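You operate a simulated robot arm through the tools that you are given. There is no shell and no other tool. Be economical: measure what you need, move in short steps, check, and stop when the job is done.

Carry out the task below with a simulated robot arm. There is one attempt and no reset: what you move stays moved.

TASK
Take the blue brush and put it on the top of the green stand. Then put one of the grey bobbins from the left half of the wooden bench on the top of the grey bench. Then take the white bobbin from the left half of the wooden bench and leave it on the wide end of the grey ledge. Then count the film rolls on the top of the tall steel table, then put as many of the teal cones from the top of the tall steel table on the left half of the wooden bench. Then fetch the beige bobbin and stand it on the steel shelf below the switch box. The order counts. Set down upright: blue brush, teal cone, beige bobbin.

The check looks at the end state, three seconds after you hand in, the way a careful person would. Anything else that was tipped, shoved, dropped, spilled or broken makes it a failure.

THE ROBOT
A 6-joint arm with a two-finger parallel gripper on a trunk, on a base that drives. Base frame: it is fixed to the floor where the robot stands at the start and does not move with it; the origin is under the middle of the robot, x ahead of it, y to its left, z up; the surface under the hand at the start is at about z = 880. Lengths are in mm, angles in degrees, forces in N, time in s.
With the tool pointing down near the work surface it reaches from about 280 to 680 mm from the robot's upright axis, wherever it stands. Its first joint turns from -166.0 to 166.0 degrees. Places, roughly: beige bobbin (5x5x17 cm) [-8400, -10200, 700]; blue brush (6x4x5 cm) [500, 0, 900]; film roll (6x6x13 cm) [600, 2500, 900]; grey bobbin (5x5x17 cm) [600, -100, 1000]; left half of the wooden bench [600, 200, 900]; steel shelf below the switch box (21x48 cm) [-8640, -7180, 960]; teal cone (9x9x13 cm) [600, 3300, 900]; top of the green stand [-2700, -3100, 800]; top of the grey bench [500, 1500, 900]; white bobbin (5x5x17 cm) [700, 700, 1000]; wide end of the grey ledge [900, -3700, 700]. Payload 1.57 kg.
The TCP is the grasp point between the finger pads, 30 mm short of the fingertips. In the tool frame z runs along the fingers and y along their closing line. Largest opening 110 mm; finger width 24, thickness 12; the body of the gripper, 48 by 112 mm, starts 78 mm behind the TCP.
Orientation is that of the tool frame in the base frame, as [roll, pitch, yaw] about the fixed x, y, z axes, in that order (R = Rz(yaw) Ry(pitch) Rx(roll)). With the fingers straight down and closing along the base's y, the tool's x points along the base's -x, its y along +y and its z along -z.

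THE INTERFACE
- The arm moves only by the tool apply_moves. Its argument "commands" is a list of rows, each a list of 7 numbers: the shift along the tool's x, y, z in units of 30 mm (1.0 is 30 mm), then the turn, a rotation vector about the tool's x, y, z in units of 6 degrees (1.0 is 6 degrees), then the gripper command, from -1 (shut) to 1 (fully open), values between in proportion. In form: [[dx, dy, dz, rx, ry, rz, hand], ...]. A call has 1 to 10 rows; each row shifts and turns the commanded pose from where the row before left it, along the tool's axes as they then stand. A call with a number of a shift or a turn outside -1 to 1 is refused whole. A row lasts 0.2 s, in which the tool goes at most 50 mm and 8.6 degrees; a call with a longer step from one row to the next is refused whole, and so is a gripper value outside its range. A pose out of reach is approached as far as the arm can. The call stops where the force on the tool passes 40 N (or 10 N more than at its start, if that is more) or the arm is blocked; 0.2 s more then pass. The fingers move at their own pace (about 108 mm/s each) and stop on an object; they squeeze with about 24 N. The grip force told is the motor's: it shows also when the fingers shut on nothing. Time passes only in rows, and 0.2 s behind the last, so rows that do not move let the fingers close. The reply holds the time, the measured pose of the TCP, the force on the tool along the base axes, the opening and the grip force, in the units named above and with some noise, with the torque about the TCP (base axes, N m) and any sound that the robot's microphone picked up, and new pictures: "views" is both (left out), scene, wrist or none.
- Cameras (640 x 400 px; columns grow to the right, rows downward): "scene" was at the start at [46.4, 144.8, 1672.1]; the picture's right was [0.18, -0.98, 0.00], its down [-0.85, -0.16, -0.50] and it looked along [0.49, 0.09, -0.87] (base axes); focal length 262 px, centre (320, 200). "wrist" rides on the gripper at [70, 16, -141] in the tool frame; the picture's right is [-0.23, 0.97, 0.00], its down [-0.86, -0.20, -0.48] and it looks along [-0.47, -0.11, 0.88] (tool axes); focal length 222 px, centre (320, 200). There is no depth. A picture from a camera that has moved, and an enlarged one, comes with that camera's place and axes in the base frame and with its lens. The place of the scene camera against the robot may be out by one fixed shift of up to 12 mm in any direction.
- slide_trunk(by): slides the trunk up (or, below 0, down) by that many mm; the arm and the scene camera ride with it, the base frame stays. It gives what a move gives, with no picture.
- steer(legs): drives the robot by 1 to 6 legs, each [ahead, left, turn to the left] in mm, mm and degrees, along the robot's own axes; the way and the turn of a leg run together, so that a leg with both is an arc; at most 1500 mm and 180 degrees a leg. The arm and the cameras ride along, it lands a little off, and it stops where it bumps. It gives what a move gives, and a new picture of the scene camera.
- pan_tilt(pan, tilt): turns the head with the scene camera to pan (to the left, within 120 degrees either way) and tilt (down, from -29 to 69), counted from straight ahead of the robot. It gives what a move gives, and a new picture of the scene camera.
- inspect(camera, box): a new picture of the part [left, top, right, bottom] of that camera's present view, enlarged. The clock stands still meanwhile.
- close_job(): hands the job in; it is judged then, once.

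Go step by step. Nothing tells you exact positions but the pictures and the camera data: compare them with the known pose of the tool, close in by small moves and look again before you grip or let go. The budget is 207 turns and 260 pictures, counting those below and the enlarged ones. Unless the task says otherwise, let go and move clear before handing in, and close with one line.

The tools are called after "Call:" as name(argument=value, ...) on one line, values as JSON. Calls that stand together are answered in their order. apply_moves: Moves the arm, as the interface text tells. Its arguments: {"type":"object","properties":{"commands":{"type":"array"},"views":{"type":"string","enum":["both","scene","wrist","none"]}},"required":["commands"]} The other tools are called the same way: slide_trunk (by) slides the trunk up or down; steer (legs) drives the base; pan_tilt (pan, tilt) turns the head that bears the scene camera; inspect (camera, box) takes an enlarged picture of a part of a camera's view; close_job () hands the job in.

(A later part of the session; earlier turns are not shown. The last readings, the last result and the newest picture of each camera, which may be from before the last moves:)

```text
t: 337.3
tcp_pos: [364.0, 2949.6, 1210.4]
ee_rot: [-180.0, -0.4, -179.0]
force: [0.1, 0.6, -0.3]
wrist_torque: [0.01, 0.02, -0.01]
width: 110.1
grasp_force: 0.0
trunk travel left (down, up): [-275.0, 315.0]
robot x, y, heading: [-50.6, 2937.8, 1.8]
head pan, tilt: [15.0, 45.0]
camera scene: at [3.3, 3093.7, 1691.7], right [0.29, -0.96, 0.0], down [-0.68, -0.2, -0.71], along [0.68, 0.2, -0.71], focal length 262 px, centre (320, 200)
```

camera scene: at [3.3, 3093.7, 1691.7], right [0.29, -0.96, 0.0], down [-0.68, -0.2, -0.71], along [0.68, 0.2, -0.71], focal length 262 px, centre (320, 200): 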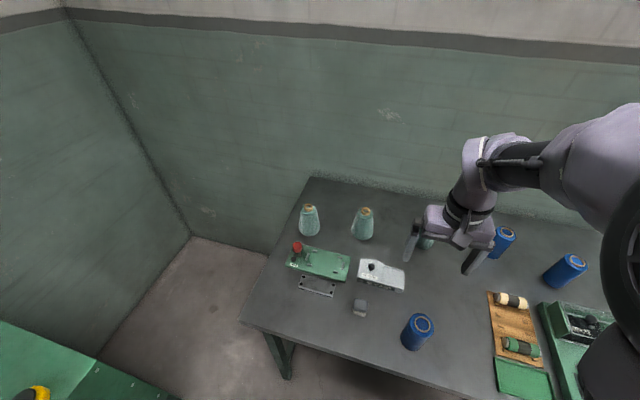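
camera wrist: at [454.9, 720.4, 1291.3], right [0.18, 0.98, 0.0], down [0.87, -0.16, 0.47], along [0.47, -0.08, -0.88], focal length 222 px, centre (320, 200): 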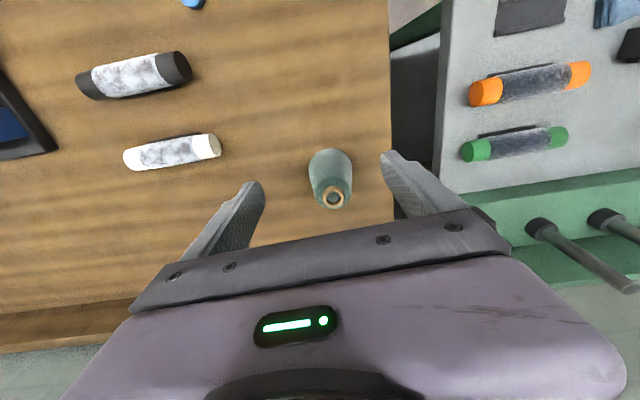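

Call:
steer(legs=[[50, -30, -1.8]])

Call:
apply_moves(commands=[[-1, 0, 0, 0, 0, 0.2, 1], [-1, 0, 0, 0, 0, 0, 1], [-1, 0, 0, 0, 0, 0, 1], [-1, 0, 0.5, 0, 0, 0, 1], [-1, 0, 0.5, 0, 0, 0, 1], [-0.6, 0, 1, 0, 0, 0, 1], [0, 0, 0, 0, 0, 0, 1]], views="wrist")

```text
t: 338.2
tcp_pos: [413.3, 2907.0, 1210.4]
ee_rot: [179.9, -0.4, 179.2]
force: [-0.1, -0.4, -1.2]
wrist_torque: [0.07, 0.05, -0.01]
width: 110.2
grasp_force: 0.1
trunk travel left (down, up): [-275.0, 315.0]
robot x, y, heading: [-9.8, 2907.0, -0.3]
head pan, tilt: [15.0, 45.0]
camera scene: at [58.4, 3061.5, 1691.7], right [0.26, -0.97, 0.0], down [-0.68, -0.18, -0.71], along [0.68, 0.18, -0.71], focal length 262 px, centre (320, 200)
```

scene: 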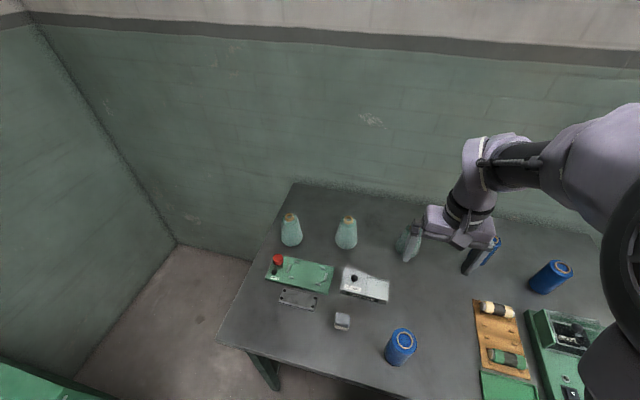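

```text
t: 339.9
tcp_pos: [580.6, 2900.9, 1149.4]
ee_rot: [-180.0, -0.2, 177.9]
force: [0.3, -0.2, 0.4]
wrist_torque: [-0.02, -0.04, -0.03]
width: 109.7
grasp_force: 0.1
trunk travel left (down, up): [-275.0, 315.0]
robot x, y, heading: [-3.2, 2907.3, -0.1]
head pan, tilt: [15.0, 45.0]
camera wrist: at [512.9, 2918.4, 1292.3], right [0.26, 0.97, 0.0], down [0.85, -0.23, 0.47], along [0.46, -0.12, -0.88], focal length 222 px, centre (320, 200)
```

wrist: 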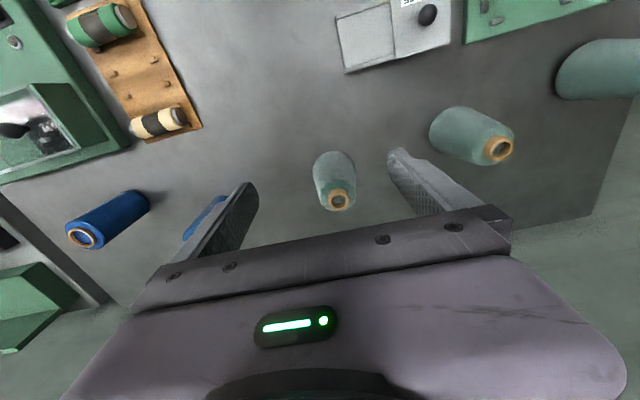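

Cone C is at [666, 2908]. I'll move over it, keeping within reach.

Call:
apply_moves(commands=[[0, 0, 0, 0, 0, -0.35, 1], [-0.95, 0.08, 0.7, 0, 0, 0, 1], [-0.95, 0.08, 0.6, 0, 0, 0, 1], [-0.9, 0.08, 0.6, 0, 0, 0, 1], [0, 0, 0, 0, 0, 0, 1]], views="wrist")

```text
t: 341.1
tcp_pos: [664.3, 2910.6, 1093.3]
ee_rot: [-180.0, -0.4, -179.9]
force: [-0.2, 0.1, 0.1]
wrist_torque: [0.02, -0.03, 0.06]
width: 110.0
grasp_force: 0.0
trunk travel left (down, up): [-275.0, 315.0]
robot x, y, heading: [-7.0, 2909.6, -0.2]
head pan, tilt: [15.0, 45.0]
camera wrist: at [595.4, 2925.2, 1236.3], right [0.23, 0.97, 0.0], down [0.86, -0.2, 0.47], along [0.46, -0.11, -0.88], focal length 222 px, centre (320, 200)
```

wrist: 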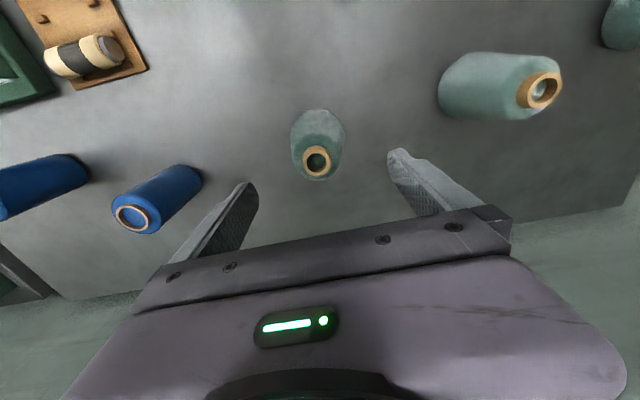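

Call:
apply_moves(commands=[[0, -0.15, 1, 0, 0, 0, 1], [0, 0, 1, 0, 0, 0, 1], [0, 0, 1, 0, 0, 0, 1], [0, 0, 1, 0, 0, 0, 1], [0, 0, 0.2, 0, 0, 0, 1], [0, 0, 0, 0, 0, 0, -1], [0, 0, 0, 0, 0, 0, -1], [0, 0, 0, 0, 0, 0, -1]], views="wrist")

```text
t: 342.9
tcp_pos: [661.3, 2904.7, 966.7]
ee_rot: [-179.9, -0.4, -179.8]
force: [0.0, 0.0, -1.0]
wrist_torque: [-0.01, -0.01, 0.0]
width: 69.7
grasp_force: 23.9
trunk travel left (down, up): [-275.0, 315.0]
robot x, y, heading: [-3.4, 2913.2, -0.4]
head pan, tilt: [15.0, 45.0]
camera wrist: at [594.3, 2920.1, 1109.7], right [0.23, 0.97, 0.0], down [0.86, -0.2, 0.47], along [0.46, -0.11, -0.88], focal length 222 px, centre (320, 200)
```

wrist: 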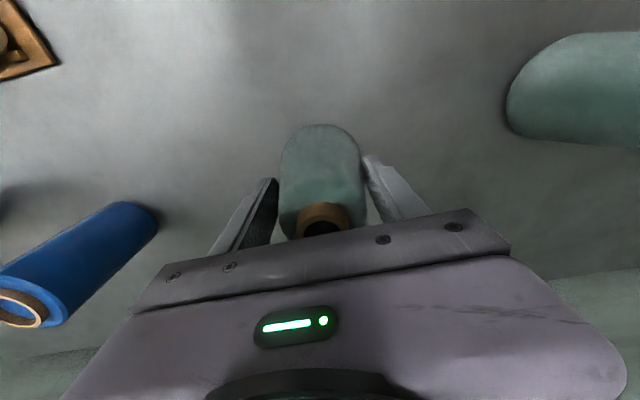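

Gripped. I'll lift 90 mm, then pull in while rising.

Call:
apply_moves(commands=[[0, 0, -1, 0, 0, 0, -1], [0, 0, -1, 0, 0, 0, -1], [0, 0, -1, 0, 0, 0, -1], [1, 0, 0, 0, 0, 0, -1], [1, 0, 0, 0, 0, 0, -1], [1, 0, 0, 0, 0, 0, -1], [1, 0, -0.5, 0, 0, 0, -1], [0.5, 0, -1, 0, 0, 0, -1], [0.5, 0, -1, 0, 0, 0, -1], [0.5, 0, -1, 0, 0, 0, -1]], views="none")

Call:
apply_moves(commands=[[1, 0, -1, 0, 0, 0, -1], [1, 0, 0, 0, 0, 0, -1], [1, 0, 0, 0, 0, 0, -1], [0, 0, 0, 0, 0, 0, -1]], views="none")

Call:
steer(legs=[[-290, 0, 0.4], [0, -1500, 0], [0, -720, 0], [275, 0, 0]])

```text
t: 345.1
tcp_pos: [500.5, 2906.1, 1163.1]
ee_rot: [180.0, -0.2, -179.9]
force: [0.3, -0.2, -1.7]
wrist_torque: [-0.01, -0.01, -0.02]
width: 69.4
grasp_force: 23.9
trunk travel left (down, up): [-275.0, 315.0]
robot x, y, heading: [-0.8, 2910.1, -0.3]
head pan, tilt: [15.0, 45.0]
```

```text
t: 346.1
tcp_pos: [412.6, 2902.9, 1193.0]
ee_rot: [-180.0, -0.4, 180.0]
force: [-0.5, 0.7, -1.9]
wrist_torque: [-0.01, 0.05, -0.01]
width: 69.6
grasp_force: 23.8
trunk travel left (down, up): [-275.0, 315.0]
robot x, y, heading: [0.4, 2908.1, -0.1]
head pan, tilt: [15.0, 45.0]
```

```text
t: 360.1
tcp_pos: [376.7, 697.6, 1192.4]
ee_rot: [180.0, -0.4, 179.8]
force: [-0.1, -0.9, -2.2]
wrist_torque: [0.0, 0.01, 0.0]
width: 69.5
grasp_force: 24.3
trunk travel left (down, up): [-275.0, 315.0]
robot x, y, heading: [-34.2, 705.1, -0.5]
head pan, tilt: [15.0, 45.0]
camera scene: at [23.9, 858.4, 1691.7], right [0.25, -0.97, 0.0], down [-0.69, -0.18, -0.71], along [0.68, 0.18, -0.71], focal length 262 px, centre (320, 200)
```

scene: 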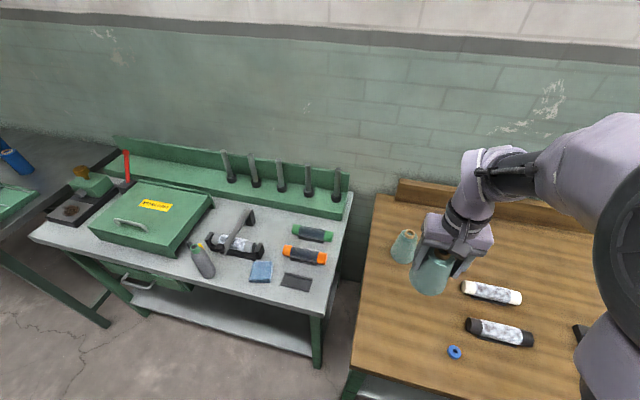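

Next is [445, 690], in front of the first cone. I'll move there and lower.

Call:
apply_moves(commands=[[-1, -0.1, 0, 0, 0, 0, -1], [-1, -0.1, 0.5, 0, 0, 0, -1], [-0.27, 0, 1, 0, 0, 0, -1], [0, 0, 1, 0, 0, 0, -1], [0, 0, 1, 0, 0, 0, -1], [0, 0, 1, 0, 0, 0, -1], [0, 0, 1, 0, 0, 0, -1], [0, 0, 0.9, 0, 0, 0, -1], [0, 0, 0, 0, 0, 0, -1]], views="both")

```text
t: 362.1
tcp_pos: [443.2, 690.0, 1000.4]
ee_rot: [-180.0, -0.2, 179.7]
force: [-0.4, -0.4, -1.0]
wrist_torque: [-0.02, 0.01, 0.04]
width: 69.5
grasp_force: 24.3
trunk travel left (down, up): [-275.0, 315.0]
robot x, y, heading: [-37.1, 706.1, -0.6]
head pan, tilt: [15.0, 45.0]
camera scene: at [22.6, 858.4, 1691.7], right [0.25, -0.97, 0.0], down [-0.68, -0.18, -0.71], along [0.68, 0.18, -0.71], focal length 262 px, centre (320, 200)
camera wrist: at [375.1, 705.9, 1143.4], right [0.23, 0.97, 0.0], down [0.86, -0.2, 0.47], along [0.46, -0.11, -0.88], focal length 222 px, centre (320, 200)
```

scene: 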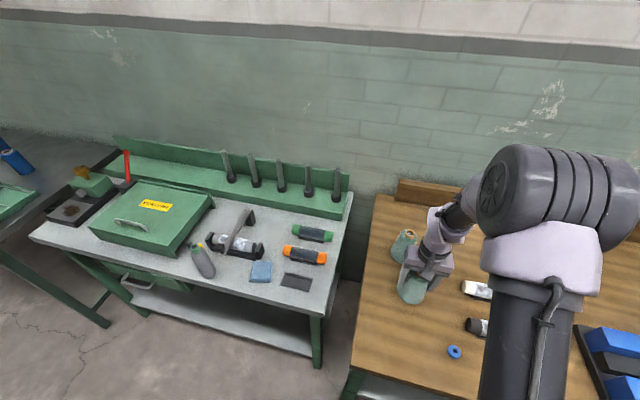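
wrist: 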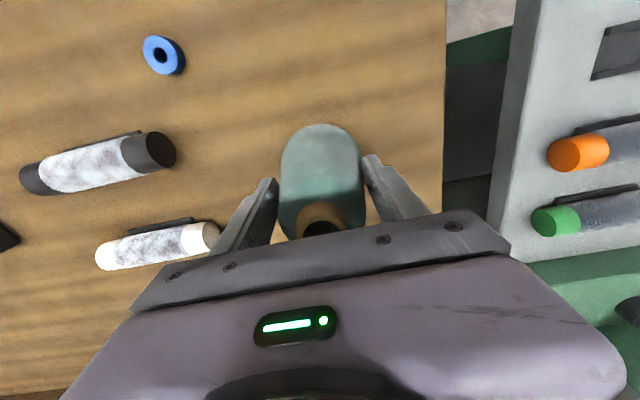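

Call:
apply_moves(commands=[[0, 0, 0.5, 0, 0, 0, -1], [0, 0, 0.4, 0, 0, 0, -1], [0, 0, 0.1, 0, 0, 0, -1], [0, 0, 0, 0, 0, 0, -1]], views="none")

Call:
apply_moves(commands=[[0, 0, 0.07, 0, 0, 0, -1], [0, 0, 0.07, 0, 0, 0, -1], [0, 0, 0, 0, 0, 0, -1]], views="none")

Call:
apply_moves(commands=[[0, 0, 0.06, 0, 0, 0, -1], [0, 0, 0, 0, 0, 0, -1]], views="none")

```text
t: 363.1
tcp_pos: [441.7, 691.1, 971.0]
ee_rot: [-180.0, -0.2, 179.7]
force: [-0.8, -0.2, -1.3]
wrist_torque: [-0.02, 0.01, -0.01]
width: 69.3
grasp_force: 24.2
trunk travel left (down, up): [-275.0, 315.0]
robot x, y, heading: [-35.3, 704.9, -0.4]
head pan, tilt: [15.0, 45.0]
```

```text
t: 363.9
tcp_pos: [441.8, 692.6, 967.2]
ee_rot: [-179.9, -0.1, 179.9]
force: [-0.3, -1.7, 29.6]
wrist_torque: [-0.63, -0.15, -0.02]
width: 69.4
grasp_force: 24.1
trunk travel left (down, up): [-275.0, 315.0]
robot x, y, heading: [-40.3, 709.3, -0.4]
head pan, tilt: [15.0, 45.0]
```

```text
t: 364.2
tcp_pos: [440.4, 691.8, 968.6]
ee_rot: [180.0, -0.1, 179.8]
force: [-6.1, -1.1, 21.6]
wrist_torque: [-0.11, 0.46, -0.04]
width: 69.3
grasp_force: 24.3
trunk travel left (down, up): [-275.0, 315.0]
robot x, y, heading: [-37.1, 705.0, -0.6]
head pan, tilt: [15.0, 45.0]
stopped in row 1: the force on the tool passed its limit at 42 N (the readings are from after the stop); the commanded pose is now the measured one
```

It's seated. I'll release and rise.

Call:
apply_moves(commands=[[0, 0, 0, 0, 0, 0, 0.8], [0, 0, 0, 0, 0, 0, 0.8], [0, 0, -0.5, 0, 0, 0, 0.8], [0, 0, -1, 0, 0, 0, 0.8], [0, 0, -1, 0, 0, 0, 0.8], [0, 0, -1, 0, 0, 0, 0.8], [0, 0, -1, 0, 0, 0, 0.8], [0, 0, -1, 0, 0, 0, 0.8], [0, 0, -1, 0, 0, 0, 1], [0, 0, -1, 0, 0, 0, 1]], views="wrist")

Call:
steer(legs=[[-265, 0, 0.5], [0, 1500, 0], [0, 920, 0], [270, 0, 0]])

```text
t: 366.4
tcp_pos: [442.3, 691.8, 1189.2]
ee_rot: [180.0, -0.2, 179.8]
force: [0.1, -0.4, 0.0]
wrist_torque: [0.01, -0.04, 0.01]
width: 109.9
grasp_force: 0.2
trunk travel left (down, up): [-275.0, 315.0]
robot x, y, heading: [-40.3, 705.6, -0.4]
head pan, tilt: [15.0, 45.0]
camera wrist: at [374.1, 707.4, 1331.9], right [0.23, 0.97, 0.0], down [0.86, -0.2, 0.48], along [0.46, -0.11, -0.88], focal length 222 px, centre (320, 200)
```

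wrist: 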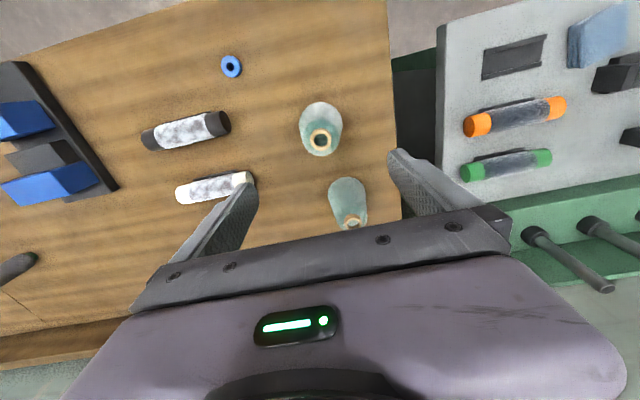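

```text
t: 381.3
tcp_pos: [451.8, 3119.7, 1189.3]
ee_rot: [-180.0, -0.2, 179.6]
force: [-0.1, 0.1, 0.1]
wrist_torque: [0.0, -0.02, -0.02]
width: 109.8
grasp_force: 0.0
trunk travel left (down, up): [-275.0, 315.0]
robot x, y, heading: [-35.6, 3135.1, -0.6]
head pan, tilt: [15.0, 45.0]
camera scene: at [33.8, 3287.4, 1691.7], right [0.25, -0.97, 0.0], down [-0.69, -0.17, -0.71], along [0.68, 0.17, -0.71], focal length 262 px, centre (320, 200)
```

scene: 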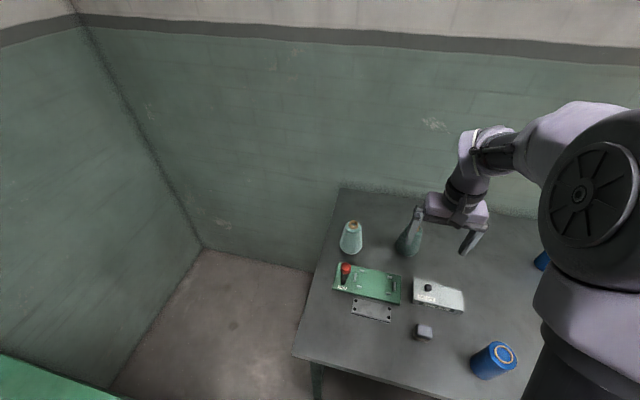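

Both cones stand upright. I'll edge closer for the third and look.

Call:
steer(legs=[[35, 0, 0.5]])

Call:
apply_moves(commands=[[-1, 0, 0, 0, 0, 0, 1], [-1, 0, 0.5, 0, 0, 0, 1], [-1, 0, 1, 0, 0, 0, 1], [0, 0, 0, 0, 0, 0, 1]], views="wrist")

```text
t: 382.2
tcp_pos: [488.7, 3123.6, 1189.1]
ee_rot: [180.0, -0.2, -179.9]
force: [0.0, -0.4, 0.1]
wrist_torque: [0.02, 0.04, 0.03]
width: 110.1
grasp_force: 0.0
trunk travel left (down, up): [-275.0, 315.0]
robot x, y, heading: [2.9, 3131.4, -0.2]
head pan, tilt: [15.0, 45.0]
camera scene: at [68.3, 3287.7, 1691.6], right [0.26, -0.97, 0.0], down [-0.68, -0.18, -0.71], along [0.68, 0.18, -0.71], focal length 262 px, centre (320, 200)
```

scene: 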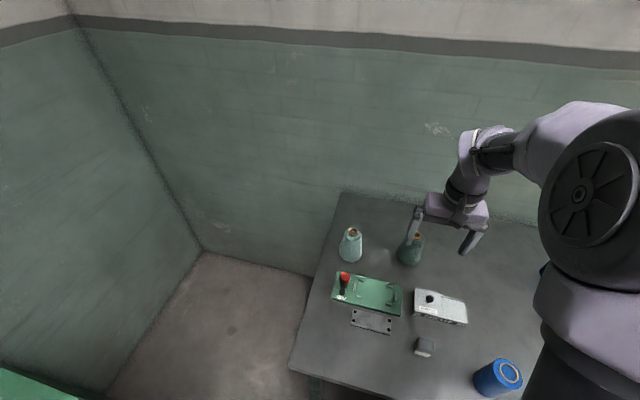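

```text
t: 383.2
tcp_pos: [577.8, 3123.1, 1142.8]
ee_rot: [180.0, -0.1, -179.9]
force: [-0.2, 0.4, 0.6]
wrist_torque: [-0.02, -0.03, 0.04]
width: 109.9
grasp_force: 0.1
trunk travel left (down, up): [-275.0, 315.0]
robot x, y, heading: [2.4, 3135.4, -0.1]
head pan, tilt: [15.0, 45.0]
camera wrist: at [508.6, 3138.0, 1285.4], right [0.23, 0.97, 0.0], down [0.86, -0.2, 0.48], along [0.46, -0.11, -0.88], focal length 222 px, centre (320, 200)
```

wrist: 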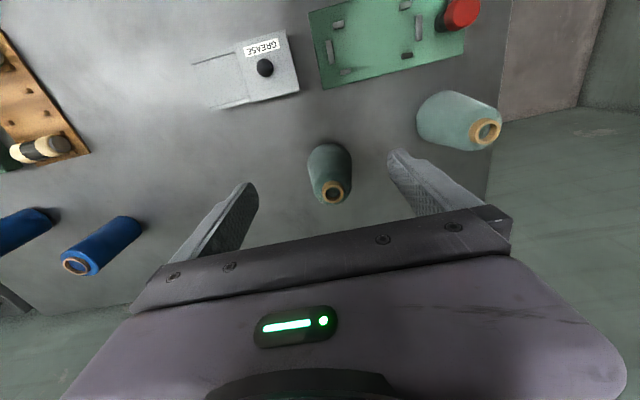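

Call:
apply_moves(commands=[[-1, 0, 0.5, 0, 0, 0, 1], [-1, 0, 0.6, 0, 0, 0, 1], [-0.2, 0.03, 0.6, 0, 0, 0, 1], [0, 0, 0, 0, 0, 0, 1]], views="wrist")

```text
t: 384.2
tcp_pos: [641.9, 3125.2, 1091.3]
ee_rot: [-180.0, -0.1, -179.8]
force: [-0.2, 0.5, 0.2]
wrist_torque: [-0.01, -0.02, 0.0]
width: 110.0
grasp_force: 0.2
trunk travel left (down, up): [-275.0, 315.0]
robot x, y, heading: [6.2, 3132.5, -0.3]
head pan, tilt: [15.0, 45.0]
camera wrist: at [574.3, 3139.0, 1234.4], right [0.23, 0.97, 0.0], down [0.86, -0.2, 0.48], along [0.46, -0.11, -0.88], focal length 222 px, centre (320, 200)
```

wrist: 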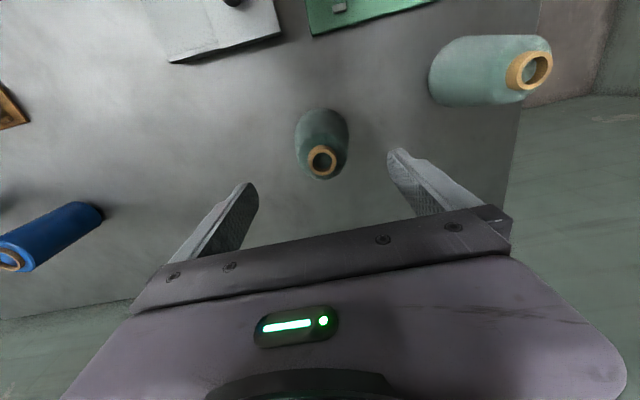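

Call:
apply_moves(commands=[[-0.05, 0, 1, 0, 0, 0, 1], [0, 0, 1, 0, 0, 0, 1], [0, 0, 1, 0, 0, 0, 1], [0, 0, 1, 0, 0, 0, 1], [0, 0, 0.17, 0, 0, 0, 1], [0, 0, 0, 0, 0, 0, -1], [0, 0, 0, 0, 0, 0, -1], [0, 0, 0, 0, 0, 0, -1]], views="wrist")

```text
t: 386.0
tcp_pos: [643.7, 3123.4, 965.8]
ee_rot: [-180.0, -0.1, -179.9]
force: [0.9, 0.7, 0.7]
wrist_torque: [0.03, -0.04, -0.02]
width: 70.2
grasp_force: 24.1
trunk travel left (down, up): [-275.0, 315.0]
robot x, y, heading: [5.7, 3133.9, -0.3]
head pan, tilt: [15.0, 45.0]
camera wrist: at [575.5, 3139.6, 1108.5], right [0.23, 0.97, 0.0], down [0.86, -0.2, 0.48], along [0.46, -0.11, -0.88], focal length 222 px, centre (320, 200)
```

wrist: 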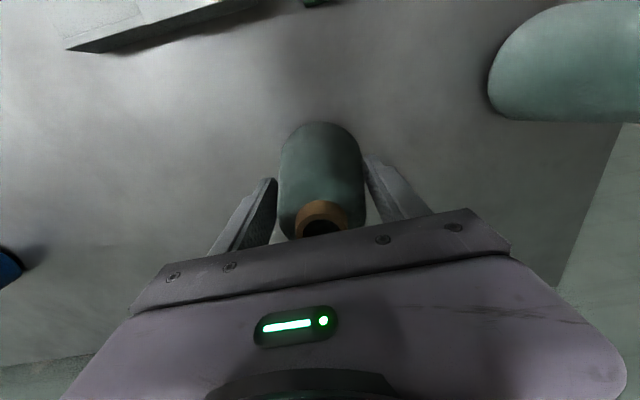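

Call:
apply_moves(commands=[[0, 0, -1, 0, 0, 0, -1], [0, 0, -1, 0, 0, 0, -1], [0, 0, -1, 0, 0, 0, -1], [0, 0, -0.7, 0, 0, 0, -1], [1, 0, 0, 0, 0, 0, -1], [1, 0, 0, 0, 0, 0, -1], [1, 0, -0.5, 0, 0, 0, -1], [1, 0, -1, 0, 0, 0, -1], [0.5, 0, -1, 0, 0, 0, -1], [0.5, 0, -1, 0, 0, 0, -1]], views="none")

Call:
apply_moves(commands=[[1, 0, -0.3, 0, 0, 0, -1], [1, 0, 0, 0, 0, 0, -1], [1, 0, 0, 0, 0, 0, -1], [0, 0, 0, 0, 0, 0, -1]], views="none")

Call:
steer(legs=[[-295, 0, 0.3], [0, -1500, 0], [0, -1060, 0], [280, 0, 0]])

```text
t: 388.2
tcp_pos: [494.1, 3124.8, 1183.9]
ee_rot: [-180.0, -0.1, -179.9]
force: [1.0, 0.2, -2.1]
wrist_torque: [-0.03, 0.05, 0.01]
width: 69.9
grasp_force: 24.3
trunk travel left (down, up): [-275.0, 315.0]
robot x, y, heading: [1.8, 3129.6, -0.3]
head pan, tilt: [15.0, 45.0]
```

```text
t: 389.2
tcp_pos: [405.1, 3123.8, 1194.5]
ee_rot: [-179.9, -0.2, 180.0]
force: [0.7, -0.8, -1.2]
wrist_torque: [-0.03, 0.03, 0.0]
width: 70.1
grasp_force: 24.4
trunk travel left (down, up): [-275.0, 315.0]
robot x, y, heading: [6.8, 3135.3, -0.1]
head pan, tilt: [15.0, 45.0]
```

```text
t: 404.7
tcp_pos: [440.4, 623.4, 1193.5]
ee_rot: [180.0, -0.2, -177.9]
force: [-0.1, -0.3, -2.2]
wrist_torque: [-0.02, 0.02, 0.0]
width: 69.9
grasp_force: 24.3
trunk travel left (down, up): [-275.0, 315.0]
robot x, y, heading: [40.3, 618.7, 1.6]
head pan, tilt: [15.0, 45.0]
camera scene: at [96.2, 773.5, 1691.7], right [0.29, -0.96, 0.0], down [-0.68, -0.21, -0.71], along [0.68, 0.21, -0.71], focal length 262 px, centre (320, 200)
```

scene: 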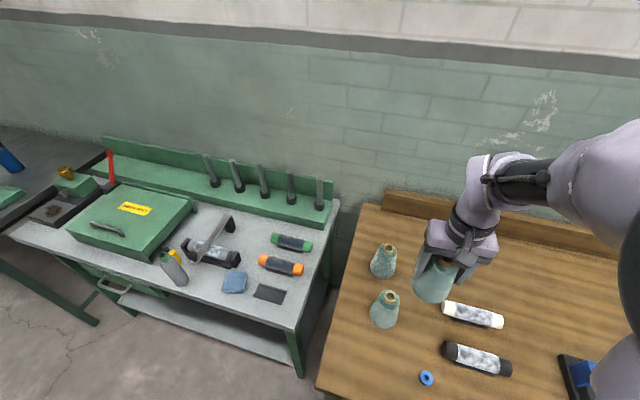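

Now [635, 560], behind the white roll and away from the other cones.

Call:
apply_moves(commands=[[-1, -0.3, 0, 0, 0, 0.35, -1], [-1, -0.3, 0, 0, 0, 0, -1], [-1, -0.3, 0, 0, 0, 0, -1], [-1, -0.3, 0, 0, 0, 0, -1], [-1, -0.3, 0.5, 0, 0, 0, -1], [-1, -0.3, 1, 0, 0, 0, -1], [-0.5, -0.3, 1, 0, 0, 0, -1], [0, 0, 1, 0, 0, 0, -1], [0, 0, 1, 0, 0, 0, -1], [0, 0, 1, 0, 0, 0, -1]], views="none")

Call:
apply_moves(commands=[[0, 0, 0.8, 0, 0, 0, -1], [0, 0, 0, 0, 0, 0, -1]], views="both")

```text
t: 406.9
tcp_pos: [632.0, 560.0, 1029.6]
ee_rot: [180.0, -0.1, -179.8]
force: [0.6, -0.6, -1.8]
wrist_torque: [0.03, 0.01, 0.0]
width: 69.5
grasp_force: 24.5
trunk travel left (down, up): [-275.0, 315.0]
robot x, y, heading: [39.9, 619.5, 2.0]
head pan, tilt: [15.0, 45.0]
```

```text
t: 407.5
tcp_pos: [631.7, 561.0, 1004.6]
ee_rot: [-179.9, -0.2, -179.8]
force: [0.2, 0.6, -1.5]
wrist_torque: [0.03, 0.0, 0.01]
width: 69.6
grasp_force: 24.2
trunk travel left (down, up): [-275.0, 315.0]
robot x, y, heading: [43.8, 616.8, 1.7]
head pan, tilt: [15.0, 45.0]
camera scene: at [94.8, 773.5, 1691.7], right [0.29, -0.96, 0.0], down [-0.68, -0.21, -0.71], along [0.68, 0.21, -0.71], focal length 262 px, centre (320, 200)
camera wrist: at [563.6, 576.0, 1147.3], right [0.22, 0.97, 0.0], down [0.86, -0.2, 0.48], along [0.46, -0.11, -0.88], focal length 222 px, centre (320, 200)
```

scene: 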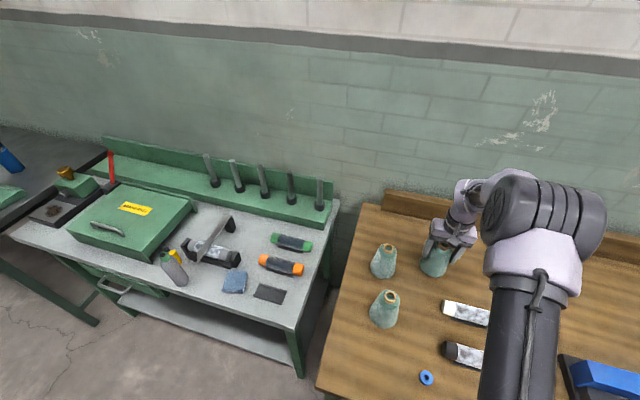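
wrist: 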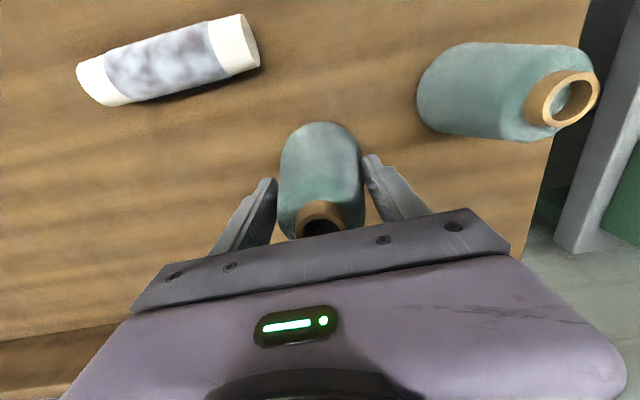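

Call:
apply_moves(commands=[[0, 0, 0.5, 0, 0, 0, -1], [0, 0, 0.5, 0, 0, 0, -1], [0, 0, 0.1, 0, 0, 0, -1], [0, 0, 0, 0, 0, 0, -1]], views="none")

Call:
apply_moves(commands=[[0, 0, 0.08, 0, 0, 0, -1], [0, 0, 0, 0, 0, 0, -1]], views="none")

Call:
apply_moves(commands=[[0, 0, 0.06, 0, 0, 0, -1], [0, 0, 0, 0, 0, 0, -1]], views="none")

```text
t: 408.5
tcp_pos: [632.7, 560.2, 972.1]
ee_rot: [-180.0, -0.2, -179.9]
force: [0.2, 0.9, -2.5]
wrist_torque: [-0.01, 0.04, 0.01]
width: 69.9
grasp_force: 24.2
trunk travel left (down, up): [-275.0, 315.0]
robot x, y, heading: [39.1, 619.6, 1.7]
head pan, tilt: [15.0, 45.0]
```

```text
t: 409.1
tcp_pos: [633.9, 561.4, 970.4]
ee_rot: [179.9, -0.2, -179.8]
force: [-0.7, 0.6, -1.7]
wrist_torque: [0.02, 0.01, -0.01]
width: 69.8
grasp_force: 24.2
trunk travel left (down, up): [-275.0, 315.0]
robot x, y, heading: [40.3, 616.7, 1.9]
head pan, tilt: [15.0, 45.0]
```

```text
t: 409.7
tcp_pos: [633.7, 560.3, 966.8]
ee_rot: [-180.0, -0.1, -179.9]
force: [0.3, 0.0, -1.5]
wrist_torque: [0.02, 0.0, -0.02]
width: 69.9
grasp_force: 24.1
trunk travel left (down, up): [-275.0, 315.0]
robot x, y, heading: [41.8, 615.0, 1.8]
head pan, tilt: [15.0, 45.0]
```

Call:
apply_moves(commands=[[0, 0, 0.07, 0, 0, 0, -1], [0, 0, 0, 0, 0, 0, -1]], views="none")

```text
t: 410.3
tcp_pos: [633.5, 561.2, 967.9]
ee_rot: [180.0, 0.0, -179.9]
force: [-0.1, 0.0, 13.7]
wrist_torque: [-0.35, 0.01, -0.05]
width: 69.8
grasp_force: 23.7
trunk travel left (down, up): [-275.0, 315.0]
robot x, y, heading: [39.0, 616.2, 1.8]
head pan, tilt: [15.0, 45.0]
```

Contact. I'll release, rise and pull in.

Call:
apply_moves(commands=[[0, 0, 0, 0, 0, 0, 0.8], [0, 0, 0, 0, 0, 0, 0.8], [0, 0, -0.5, 0, 0, 0, 0.8], [0, 0, -1, 0, 0, 0, 0.8], [0, 0, -1, 0, 0, 0, 0.8], [0, 0, -1, 0, 0, 0, 0.8], [0, 0, -1, 0, 0, 0, 0.8], [0.5, 0, -1, 0, 0, 0, 0.8], [1, 0, -0.5, 0, 0, 0, 0.8], [1, 0, 0, 0, 0, 0, 0.8]], views="wrist")

Call:
apply_moves(commands=[[1, 0, -0.5, 0, 0, 0, 1], [1, 0, 0, 0, 0, 0, 1], [1, 0, 0, 0, 0, 0, 1], [1, 0, 0, 0, 0, 0, 1], [1, 0, 0, 0, 0, 0, 1], [0, 0, 0, 0, 0, 0, 1]], views="scene")

```text
t: 412.5
tcp_pos: [558.7, 559.5, 1145.4]
ee_rot: [-180.0, -0.2, -179.9]
force: [-0.5, -1.6, 0.4]
wrist_torque: [0.02, -0.03, 0.03]
width: 99.3
grasp_force: 0.1
trunk travel left (down, up): [-275.0, 315.0]
robot x, y, heading: [38.9, 618.9, 1.6]
head pan, tilt: [15.0, 45.0]
camera wrist: at [490.0, 574.5, 1287.3], right [0.22, 0.97, 0.0], down [0.86, -0.2, 0.48], along [0.46, -0.11, -0.88], focal length 222 px, centre (320, 200)
```

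wrist: 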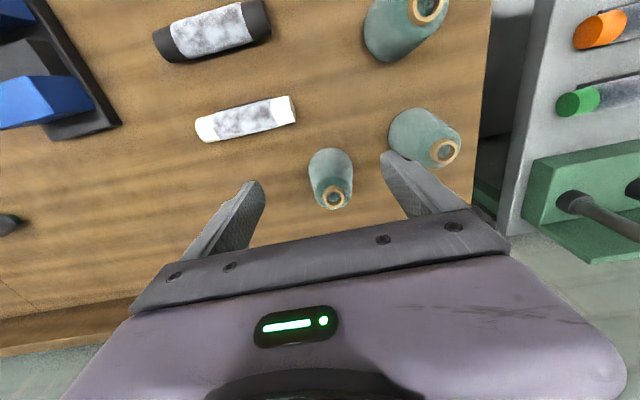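

```text
t: 413.9
tcp_pos: [409.7, 559.2, 1159.5]
ee_rot: [180.0, -0.1, -180.0]
force: [-0.5, -0.4, 0.7]
wrist_torque: [0.04, 0.01, 0.02]
width: 109.8
grasp_force: 0.1
trunk travel left (down, up): [-275.0, 315.0]
robot x, y, heading: [42.3, 615.4, 1.7]
head pan, tilt: [15.0, 45.0]
camera scene: at [95.8, 773.5, 1691.7], right [0.29, -0.96, 0.0], down [-0.68, -0.21, -0.71], along [0.68, 0.21, -0.71], focal length 262 px, centre (320, 200)
```

scene: 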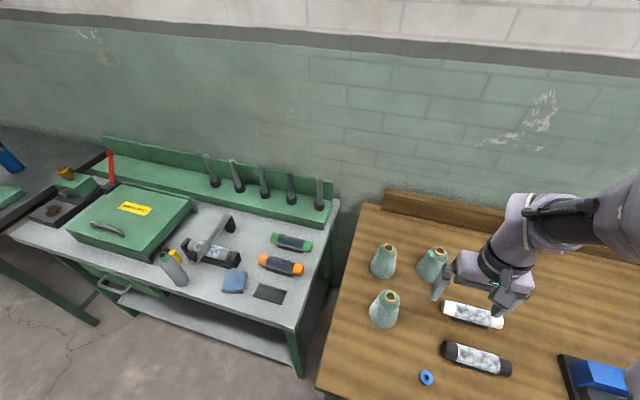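

All three cones stand upright on the left half of the bench. Next is the beige bobbin far away near [-8400, -10200]. I'll drive out to the open floor first and look.

Call:
steer(legs=[[-740, 0, -1.7], [0, -1500, 0], [0, -230, 0], [-1400, 0, 0], [-1350, 0, 0], [0, 0, 180]])

Call:
pan_tilt(pan=40, tilt=15)

```text
t: 446.8
tcp_pos: [-3838.4, -1045.4, 1160.1]
ee_rot: [-180.0, -0.2, -3.1]
force: [0.4, 0.0, 0.7]
wrist_torque: [0.02, 0.02, 0.01]
width: 110.2
grasp_force: 0.0
trunk travel left (down, up): [-275.0, 315.0]
robot x, y, heading: [-3474.6, -1123.3, 178.8]
head pan, tilt: [15.0, 45.0]
camera scene: at [-3535.0, -1291.8, 1691.7], right [-0.24, 0.97, 0.0], down [0.69, 0.17, -0.71], along [-0.69, -0.17, -0.71], focal length 262 px, centre (320, 200)
```

scene: 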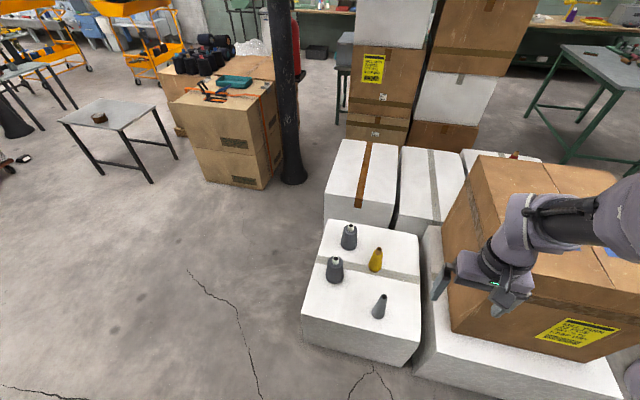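

```text
t: 447.7
tcp_pos: [-3838.2, -1045.4, 1159.6]
ee_rot: [179.9, -0.2, -3.2]
force: [0.7, -0.2, -0.4]
wrist_torque: [0.01, 0.02, -0.01]
width: 109.8
grasp_force: 0.0
trunk travel left (down, up): [-275.0, 315.0]
robot x, y, heading: [-3473.1, -1122.2, 178.7]
head pan, tilt: [40.0, 15.0]
camera scene: at [-3528.9, -1330.9, 1738.5], right [-0.62, 0.78, 0.0], down [0.2, 0.16, -0.97], along [-0.75, -0.6, -0.26], focal length 262 px, centre (320, 200)
```

scene: 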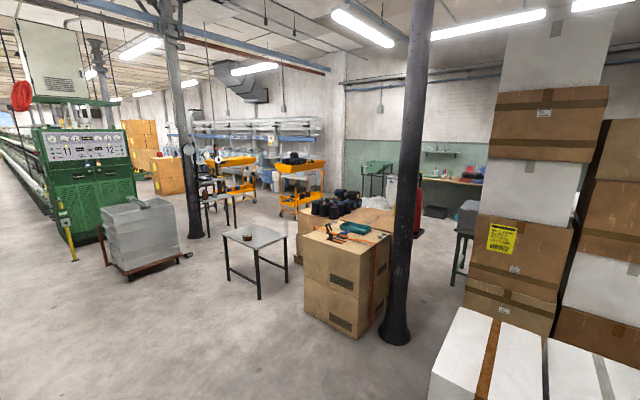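

The way west runs between the small grey table and the crate pallet, at about y = -4400. I'll drive there.

Call:
steer(legs=[[0, 1500, 1.3], [0, 1500, 0], [0, 250, 0]])

Call:
pan_tilt(pan=0, tilt=15)

```text
t: 463.5
tcp_pos: [-3768.4, -4291.5, 1160.4]
ee_rot: [-180.0, -0.2, 0.3]
force: [0.3, -0.7, 0.8]
wrist_torque: [0.05, -0.02, -0.02]
width: 110.2
grasp_force: 0.1
trunk travel left (down, up): [-275.0, 315.0]
robot x, y, heading: [-3397.8, -4350.0, -178.0]
head pan, tilt: [40.0, 15.0]
camera scene: at [-3441.5, -4558.4, 1738.4], right [-0.67, 0.74, 0.0], down [0.19, 0.17, -0.97], along [-0.72, -0.65, -0.26], focal length 262 px, centre (320, 200)
```

scene: 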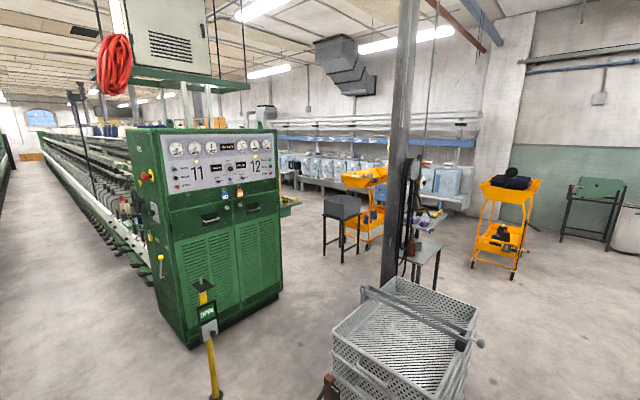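

```text
t: 464.6
tcp_pos: [-3767.4, -4291.6, 1161.0]
ee_rot: [-180.0, -0.3, 0.4]
force: [-0.7, 0.3, -1.0]
wrist_torque: [0.02, -0.02, -0.02]
width: 110.4
grasp_force: 0.2
trunk travel left (down, up): [-275.0, 315.0]
robot x, y, heading: [-3397.5, -4347.3, -177.8]
head pan, tilt: [0.0, 15.0]
camera scene: at [-3465.6, -4498.1, 1738.5], right [-0.04, 1.0, 0.0], down [0.26, 0.01, -0.97], along [-0.97, -0.04, -0.26], focal length 262 px, centre (320, 200)
```

scene: 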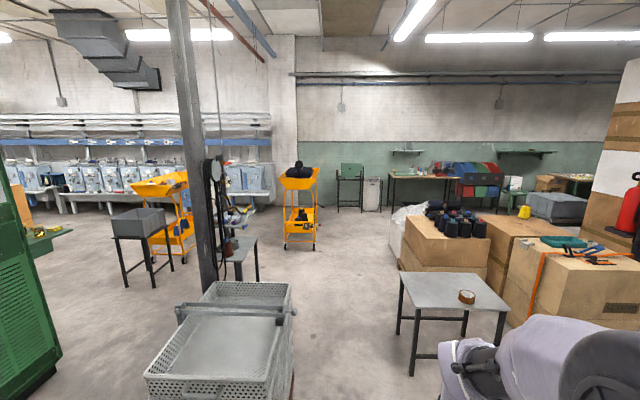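

Call:
steer(legs=[[0, 0, -2.2], [1500, 0, 0], [1100, 0, 0]])

Call:
pan_tilt(pan=60, tilt=15)

```text
t: 477.5
tcp_pos: [-6339.8, -4212.4, 1159.9]
ee_rot: [179.9, -0.1, -3.6]
force: [0.9, 0.1, 0.2]
wrist_torque: [0.03, -0.01, -0.01]
width: 109.8
grasp_force: 0.1
trunk travel left (down, up): [-275.0, 315.0]
robot x, y, heading: [-5977.5, -4295.6, 178.0]
head pan, tilt: [0.0, 15.0]
camera scene: at [-6053.3, -4440.6, 1738.5], right [0.03, 1.0, 0.0], down [0.26, -0.01, -0.97], along [-0.97, 0.03, -0.26], focal length 262 px, centre (320, 200)
```

scene: 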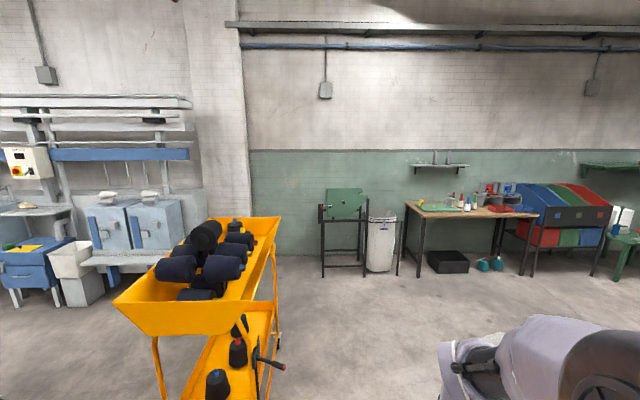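

```text
t: 478.8
tcp_pos: [-6339.6, -4212.7, 1159.5]
ee_rot: [180.0, -0.2, -3.7]
force: [-0.3, -0.1, 0.4]
wrist_torque: [-0.01, 0.02, 0.01]
width: 109.9
grasp_force: 0.1
trunk travel left (down, up): [-275.0, 315.0]
robot x, y, heading: [-5971.7, -4298.2, 178.2]
head pan, tilt: [60.0, 15.0]
camera scene: at [-6008.9, -4523.0, 1738.5], right [-0.85, 0.53, 0.0], down [0.14, 0.22, -0.97], along [-0.51, -0.82, -0.26], focal length 262 px, centre (320, 200)
```

scene: 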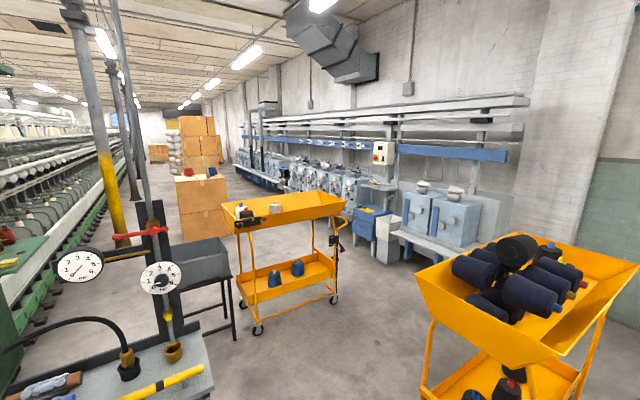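

I can see the white switch box on the wall, with the shelf below it at about [-8640, -7180]. The lane runs between the two orange trolleys at y ≈ -5900. I'll thread through there.

Call:
steer(legs=[[545, 0, 1.8], [0, 1500, 0], [0, 110, 0]])

Call:
pan_tilt(pan=30, tilt=25)

```text
t: 489.7
tcp_pos: [-6909.4, -5791.1, 1159.8]
ee_rot: [-179.8, -0.2, -2.3]
force: [0.5, -1.0, 0.1]
wrist_torque: [0.05, -0.01, -0.02]
width: 110.0
grasp_force: 0.1
trunk travel left (down, up): [-275.0, 315.0]
robot x, y, heading: [-6543.7, -5865.3, 179.3]
head pan, tilt: [60.0, 15.0]
camera scene: at [-6572.0, -6094.3, 1738.3], right [-0.86, 0.51, 0.0], down [0.13, 0.22, -0.97], along [-0.49, -0.83, -0.26], focal length 262 px, centre (320, 200)
```

scene: 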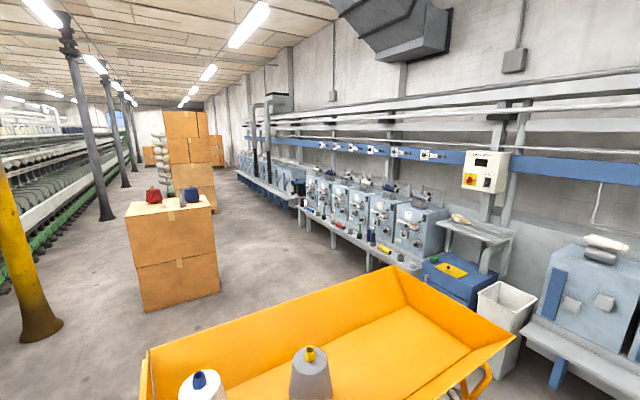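

```text
t: 490.6
tcp_pos: [-6911.0, -5790.5, 1159.3]
ee_rot: [-180.0, -0.2, -2.3]
force: [-0.1, -0.1, -0.6]
wrist_torque: [0.01, 0.02, 0.02]
width: 110.0
grasp_force: 0.1
trunk travel left (down, up): [-275.0, 315.0]
robot x, y, heading: [-6543.8, -5868.1, 179.5]
head pan, tilt: [30.0, 25.0]
camera scene: at [-6604.7, -6057.3, 1722.3], right [-0.49, 0.87, 0.0], down [0.37, 0.21, -0.91], along [-0.79, -0.45, -0.42], focal length 262 px, centre (320, 200)
```

scene: 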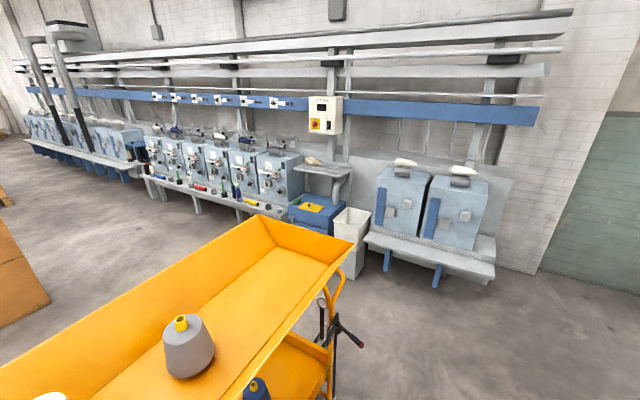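

The trolley is close to the wall machines, so I'll move to the lane's mouth and measure the gap there.

Call:
steer(legs=[[1000, 0, 0.5]])

Call:
pan_tilt(pan=85, tilt=45)

```text
t: 495.8
tcp_pos: [-7892.4, -5773.6, 1160.1]
ee_rot: [-180.0, -0.1, -2.9]
force: [-0.2, -0.1, 0.4]
wrist_torque: [0.0, -0.01, -0.01]
width: 109.7
grasp_force: 0.0
trunk travel left (down, up): [-275.0, 315.0]
robot x, y, heading: [-7529.2, -5848.5, 178.9]
head pan, tilt: [30.0, 25.0]
camera scene: at [-7590.1, -6043.0, 1722.3], right [-0.48, 0.88, 0.0], down [0.37, 0.2, -0.91], along [-0.79, -0.44, -0.42], focal length 262 px, centre (320, 200)
```

scene: 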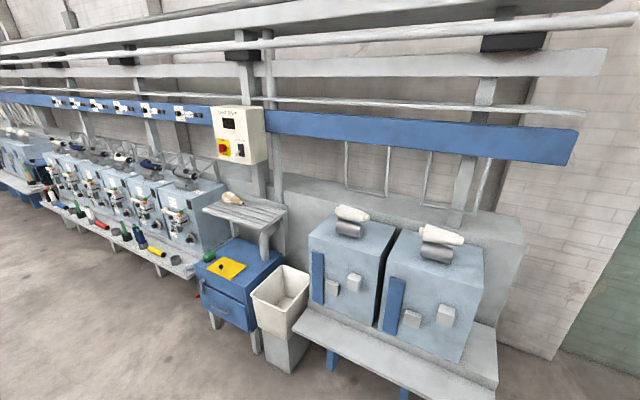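

```text
t: 497.0
tcp_pos: [-7893.0, -5773.3, 1160.7]
ee_rot: [-180.0, -0.2, -2.9]
force: [-0.3, 0.4, 0.8]
wrist_torque: [-0.01, 0.03, 0.0]
width: 110.2
grasp_force: 0.0
trunk travel left (down, up): [-275.0, 315.0]
robot x, y, heading: [-7525.6, -5851.4, 178.7]
head pan, tilt: [85.0, 45.0]
camera scene: at [-7517.7, -6079.3, 1691.7], right [-0.99, 0.11, 0.0], down [0.08, 0.7, -0.71], along [-0.08, -0.7, -0.71], focal length 262 px, centre (320, 200)
```

scene: 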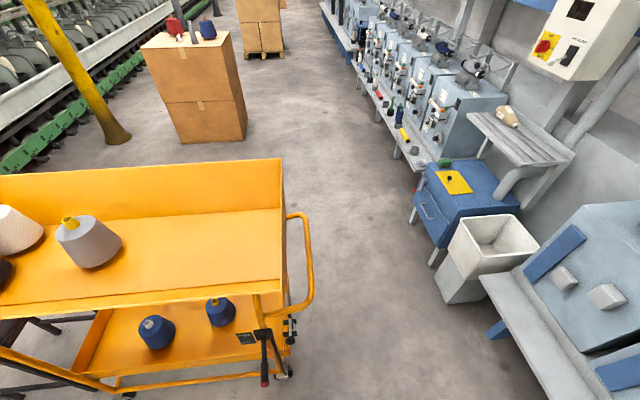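

The gap is about 740 mm wide, from x = -7550 to -8290. I'll turn to face down the lane, shift to x ≈ -7920 and drive along it.

Call:
steer(legs=[[0, 0, 91.3], [0, -395, 0]])

Call:
pan_tilt(pan=-10, tilt=30)

```text
t: 503.4
tcp_pos: [-7985.0, -6234.4, 1159.2]
ee_rot: [180.0, -0.2, 90.2]
force: [-0.8, -0.5, 0.9]
wrist_torque: [0.0, -0.02, -0.01]
width: 109.9
grasp_force: 0.1
trunk travel left (down, up): [-275.0, 315.0]
robot x, y, heading: [-7924.1, -5863.3, -88.0]
head pan, tilt: [85.0, 45.0]
camera scene: at [-7705.5, -5851.3, 1691.8], right [-0.05, -1.0, 0.0], down [-0.71, 0.04, -0.71], along [0.71, -0.04, -0.71], focal length 262 px, centre (320, 200)
```

scene: 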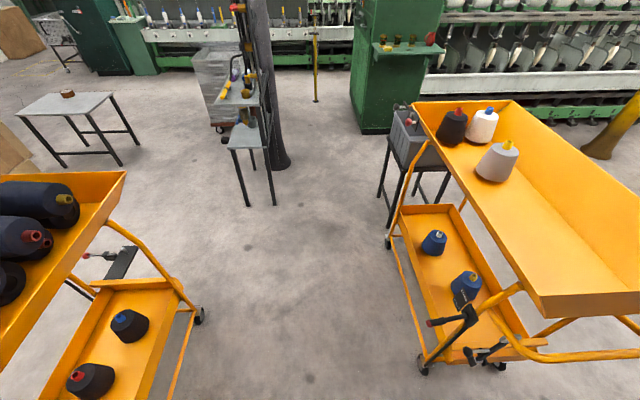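

```text
t: 505.1
tcp_pos: [-7983.2, -6233.9, 1159.0]
ee_rot: [-180.0, -0.2, 90.2]
force: [0.3, 0.3, 0.5]
wrist_torque: [0.01, -0.02, 0.03]
width: 110.4
grasp_force: 0.1
trunk travel left (down, up): [-275.0, 315.0]
robot x, y, heading: [-7924.7, -5867.8, -88.1]
head pan, tilt: [-10.0, 30.0]
camera scene: at [-7798.3, -5936.6, 1714.3], right [-0.99, 0.14, 0.0], down [0.07, 0.5, -0.87], along [-0.12, -0.86, -0.5], focal length 262 px, centre (320, 200)
```

scene: 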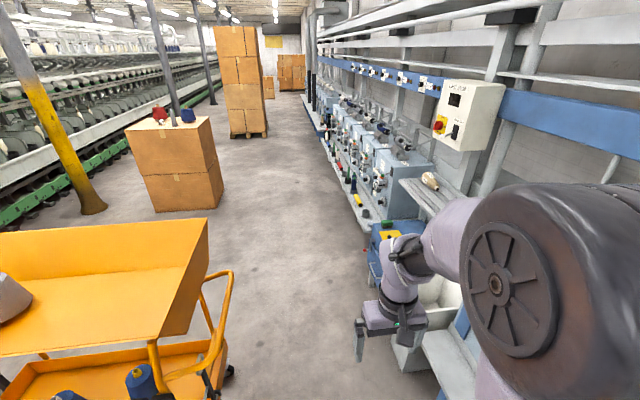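

Call:
steer(legs=[[0, 30, -1.9], [1500, 0, 0], [1000, 0, 0]])

```text
t: 517.8
tcp_pos: [-7935.2, -8725.2, 1160.8]
ee_rot: [-180.0, -0.2, 88.8]
force: [-1.0, 0.1, 0.5]
wrist_torque: [0.0, 0.03, 0.03]
width: 110.0
grasp_force: 0.1
trunk travel left (down, up): [-275.0, 315.0]
robot x, y, heading: [-7867.8, -8356.5, -89.3]
head pan, tilt: [-10.0, 30.0]
camera scene: at [-7741.1, -8433.0, 1714.3], right [-0.99, 0.16, 0.0], down [0.08, 0.49, -0.87], along [-0.14, -0.85, -0.5], focal length 262 px, centre (320, 200)
```

scene: 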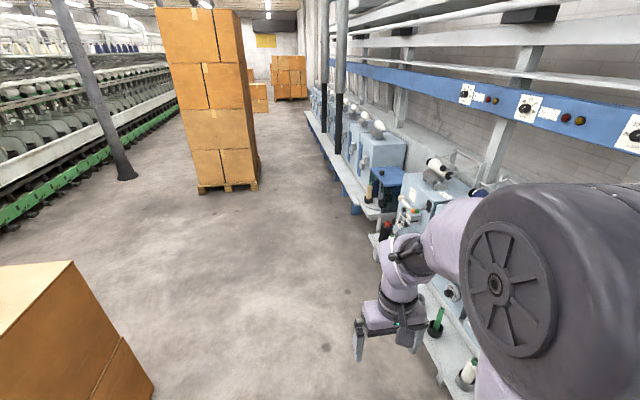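

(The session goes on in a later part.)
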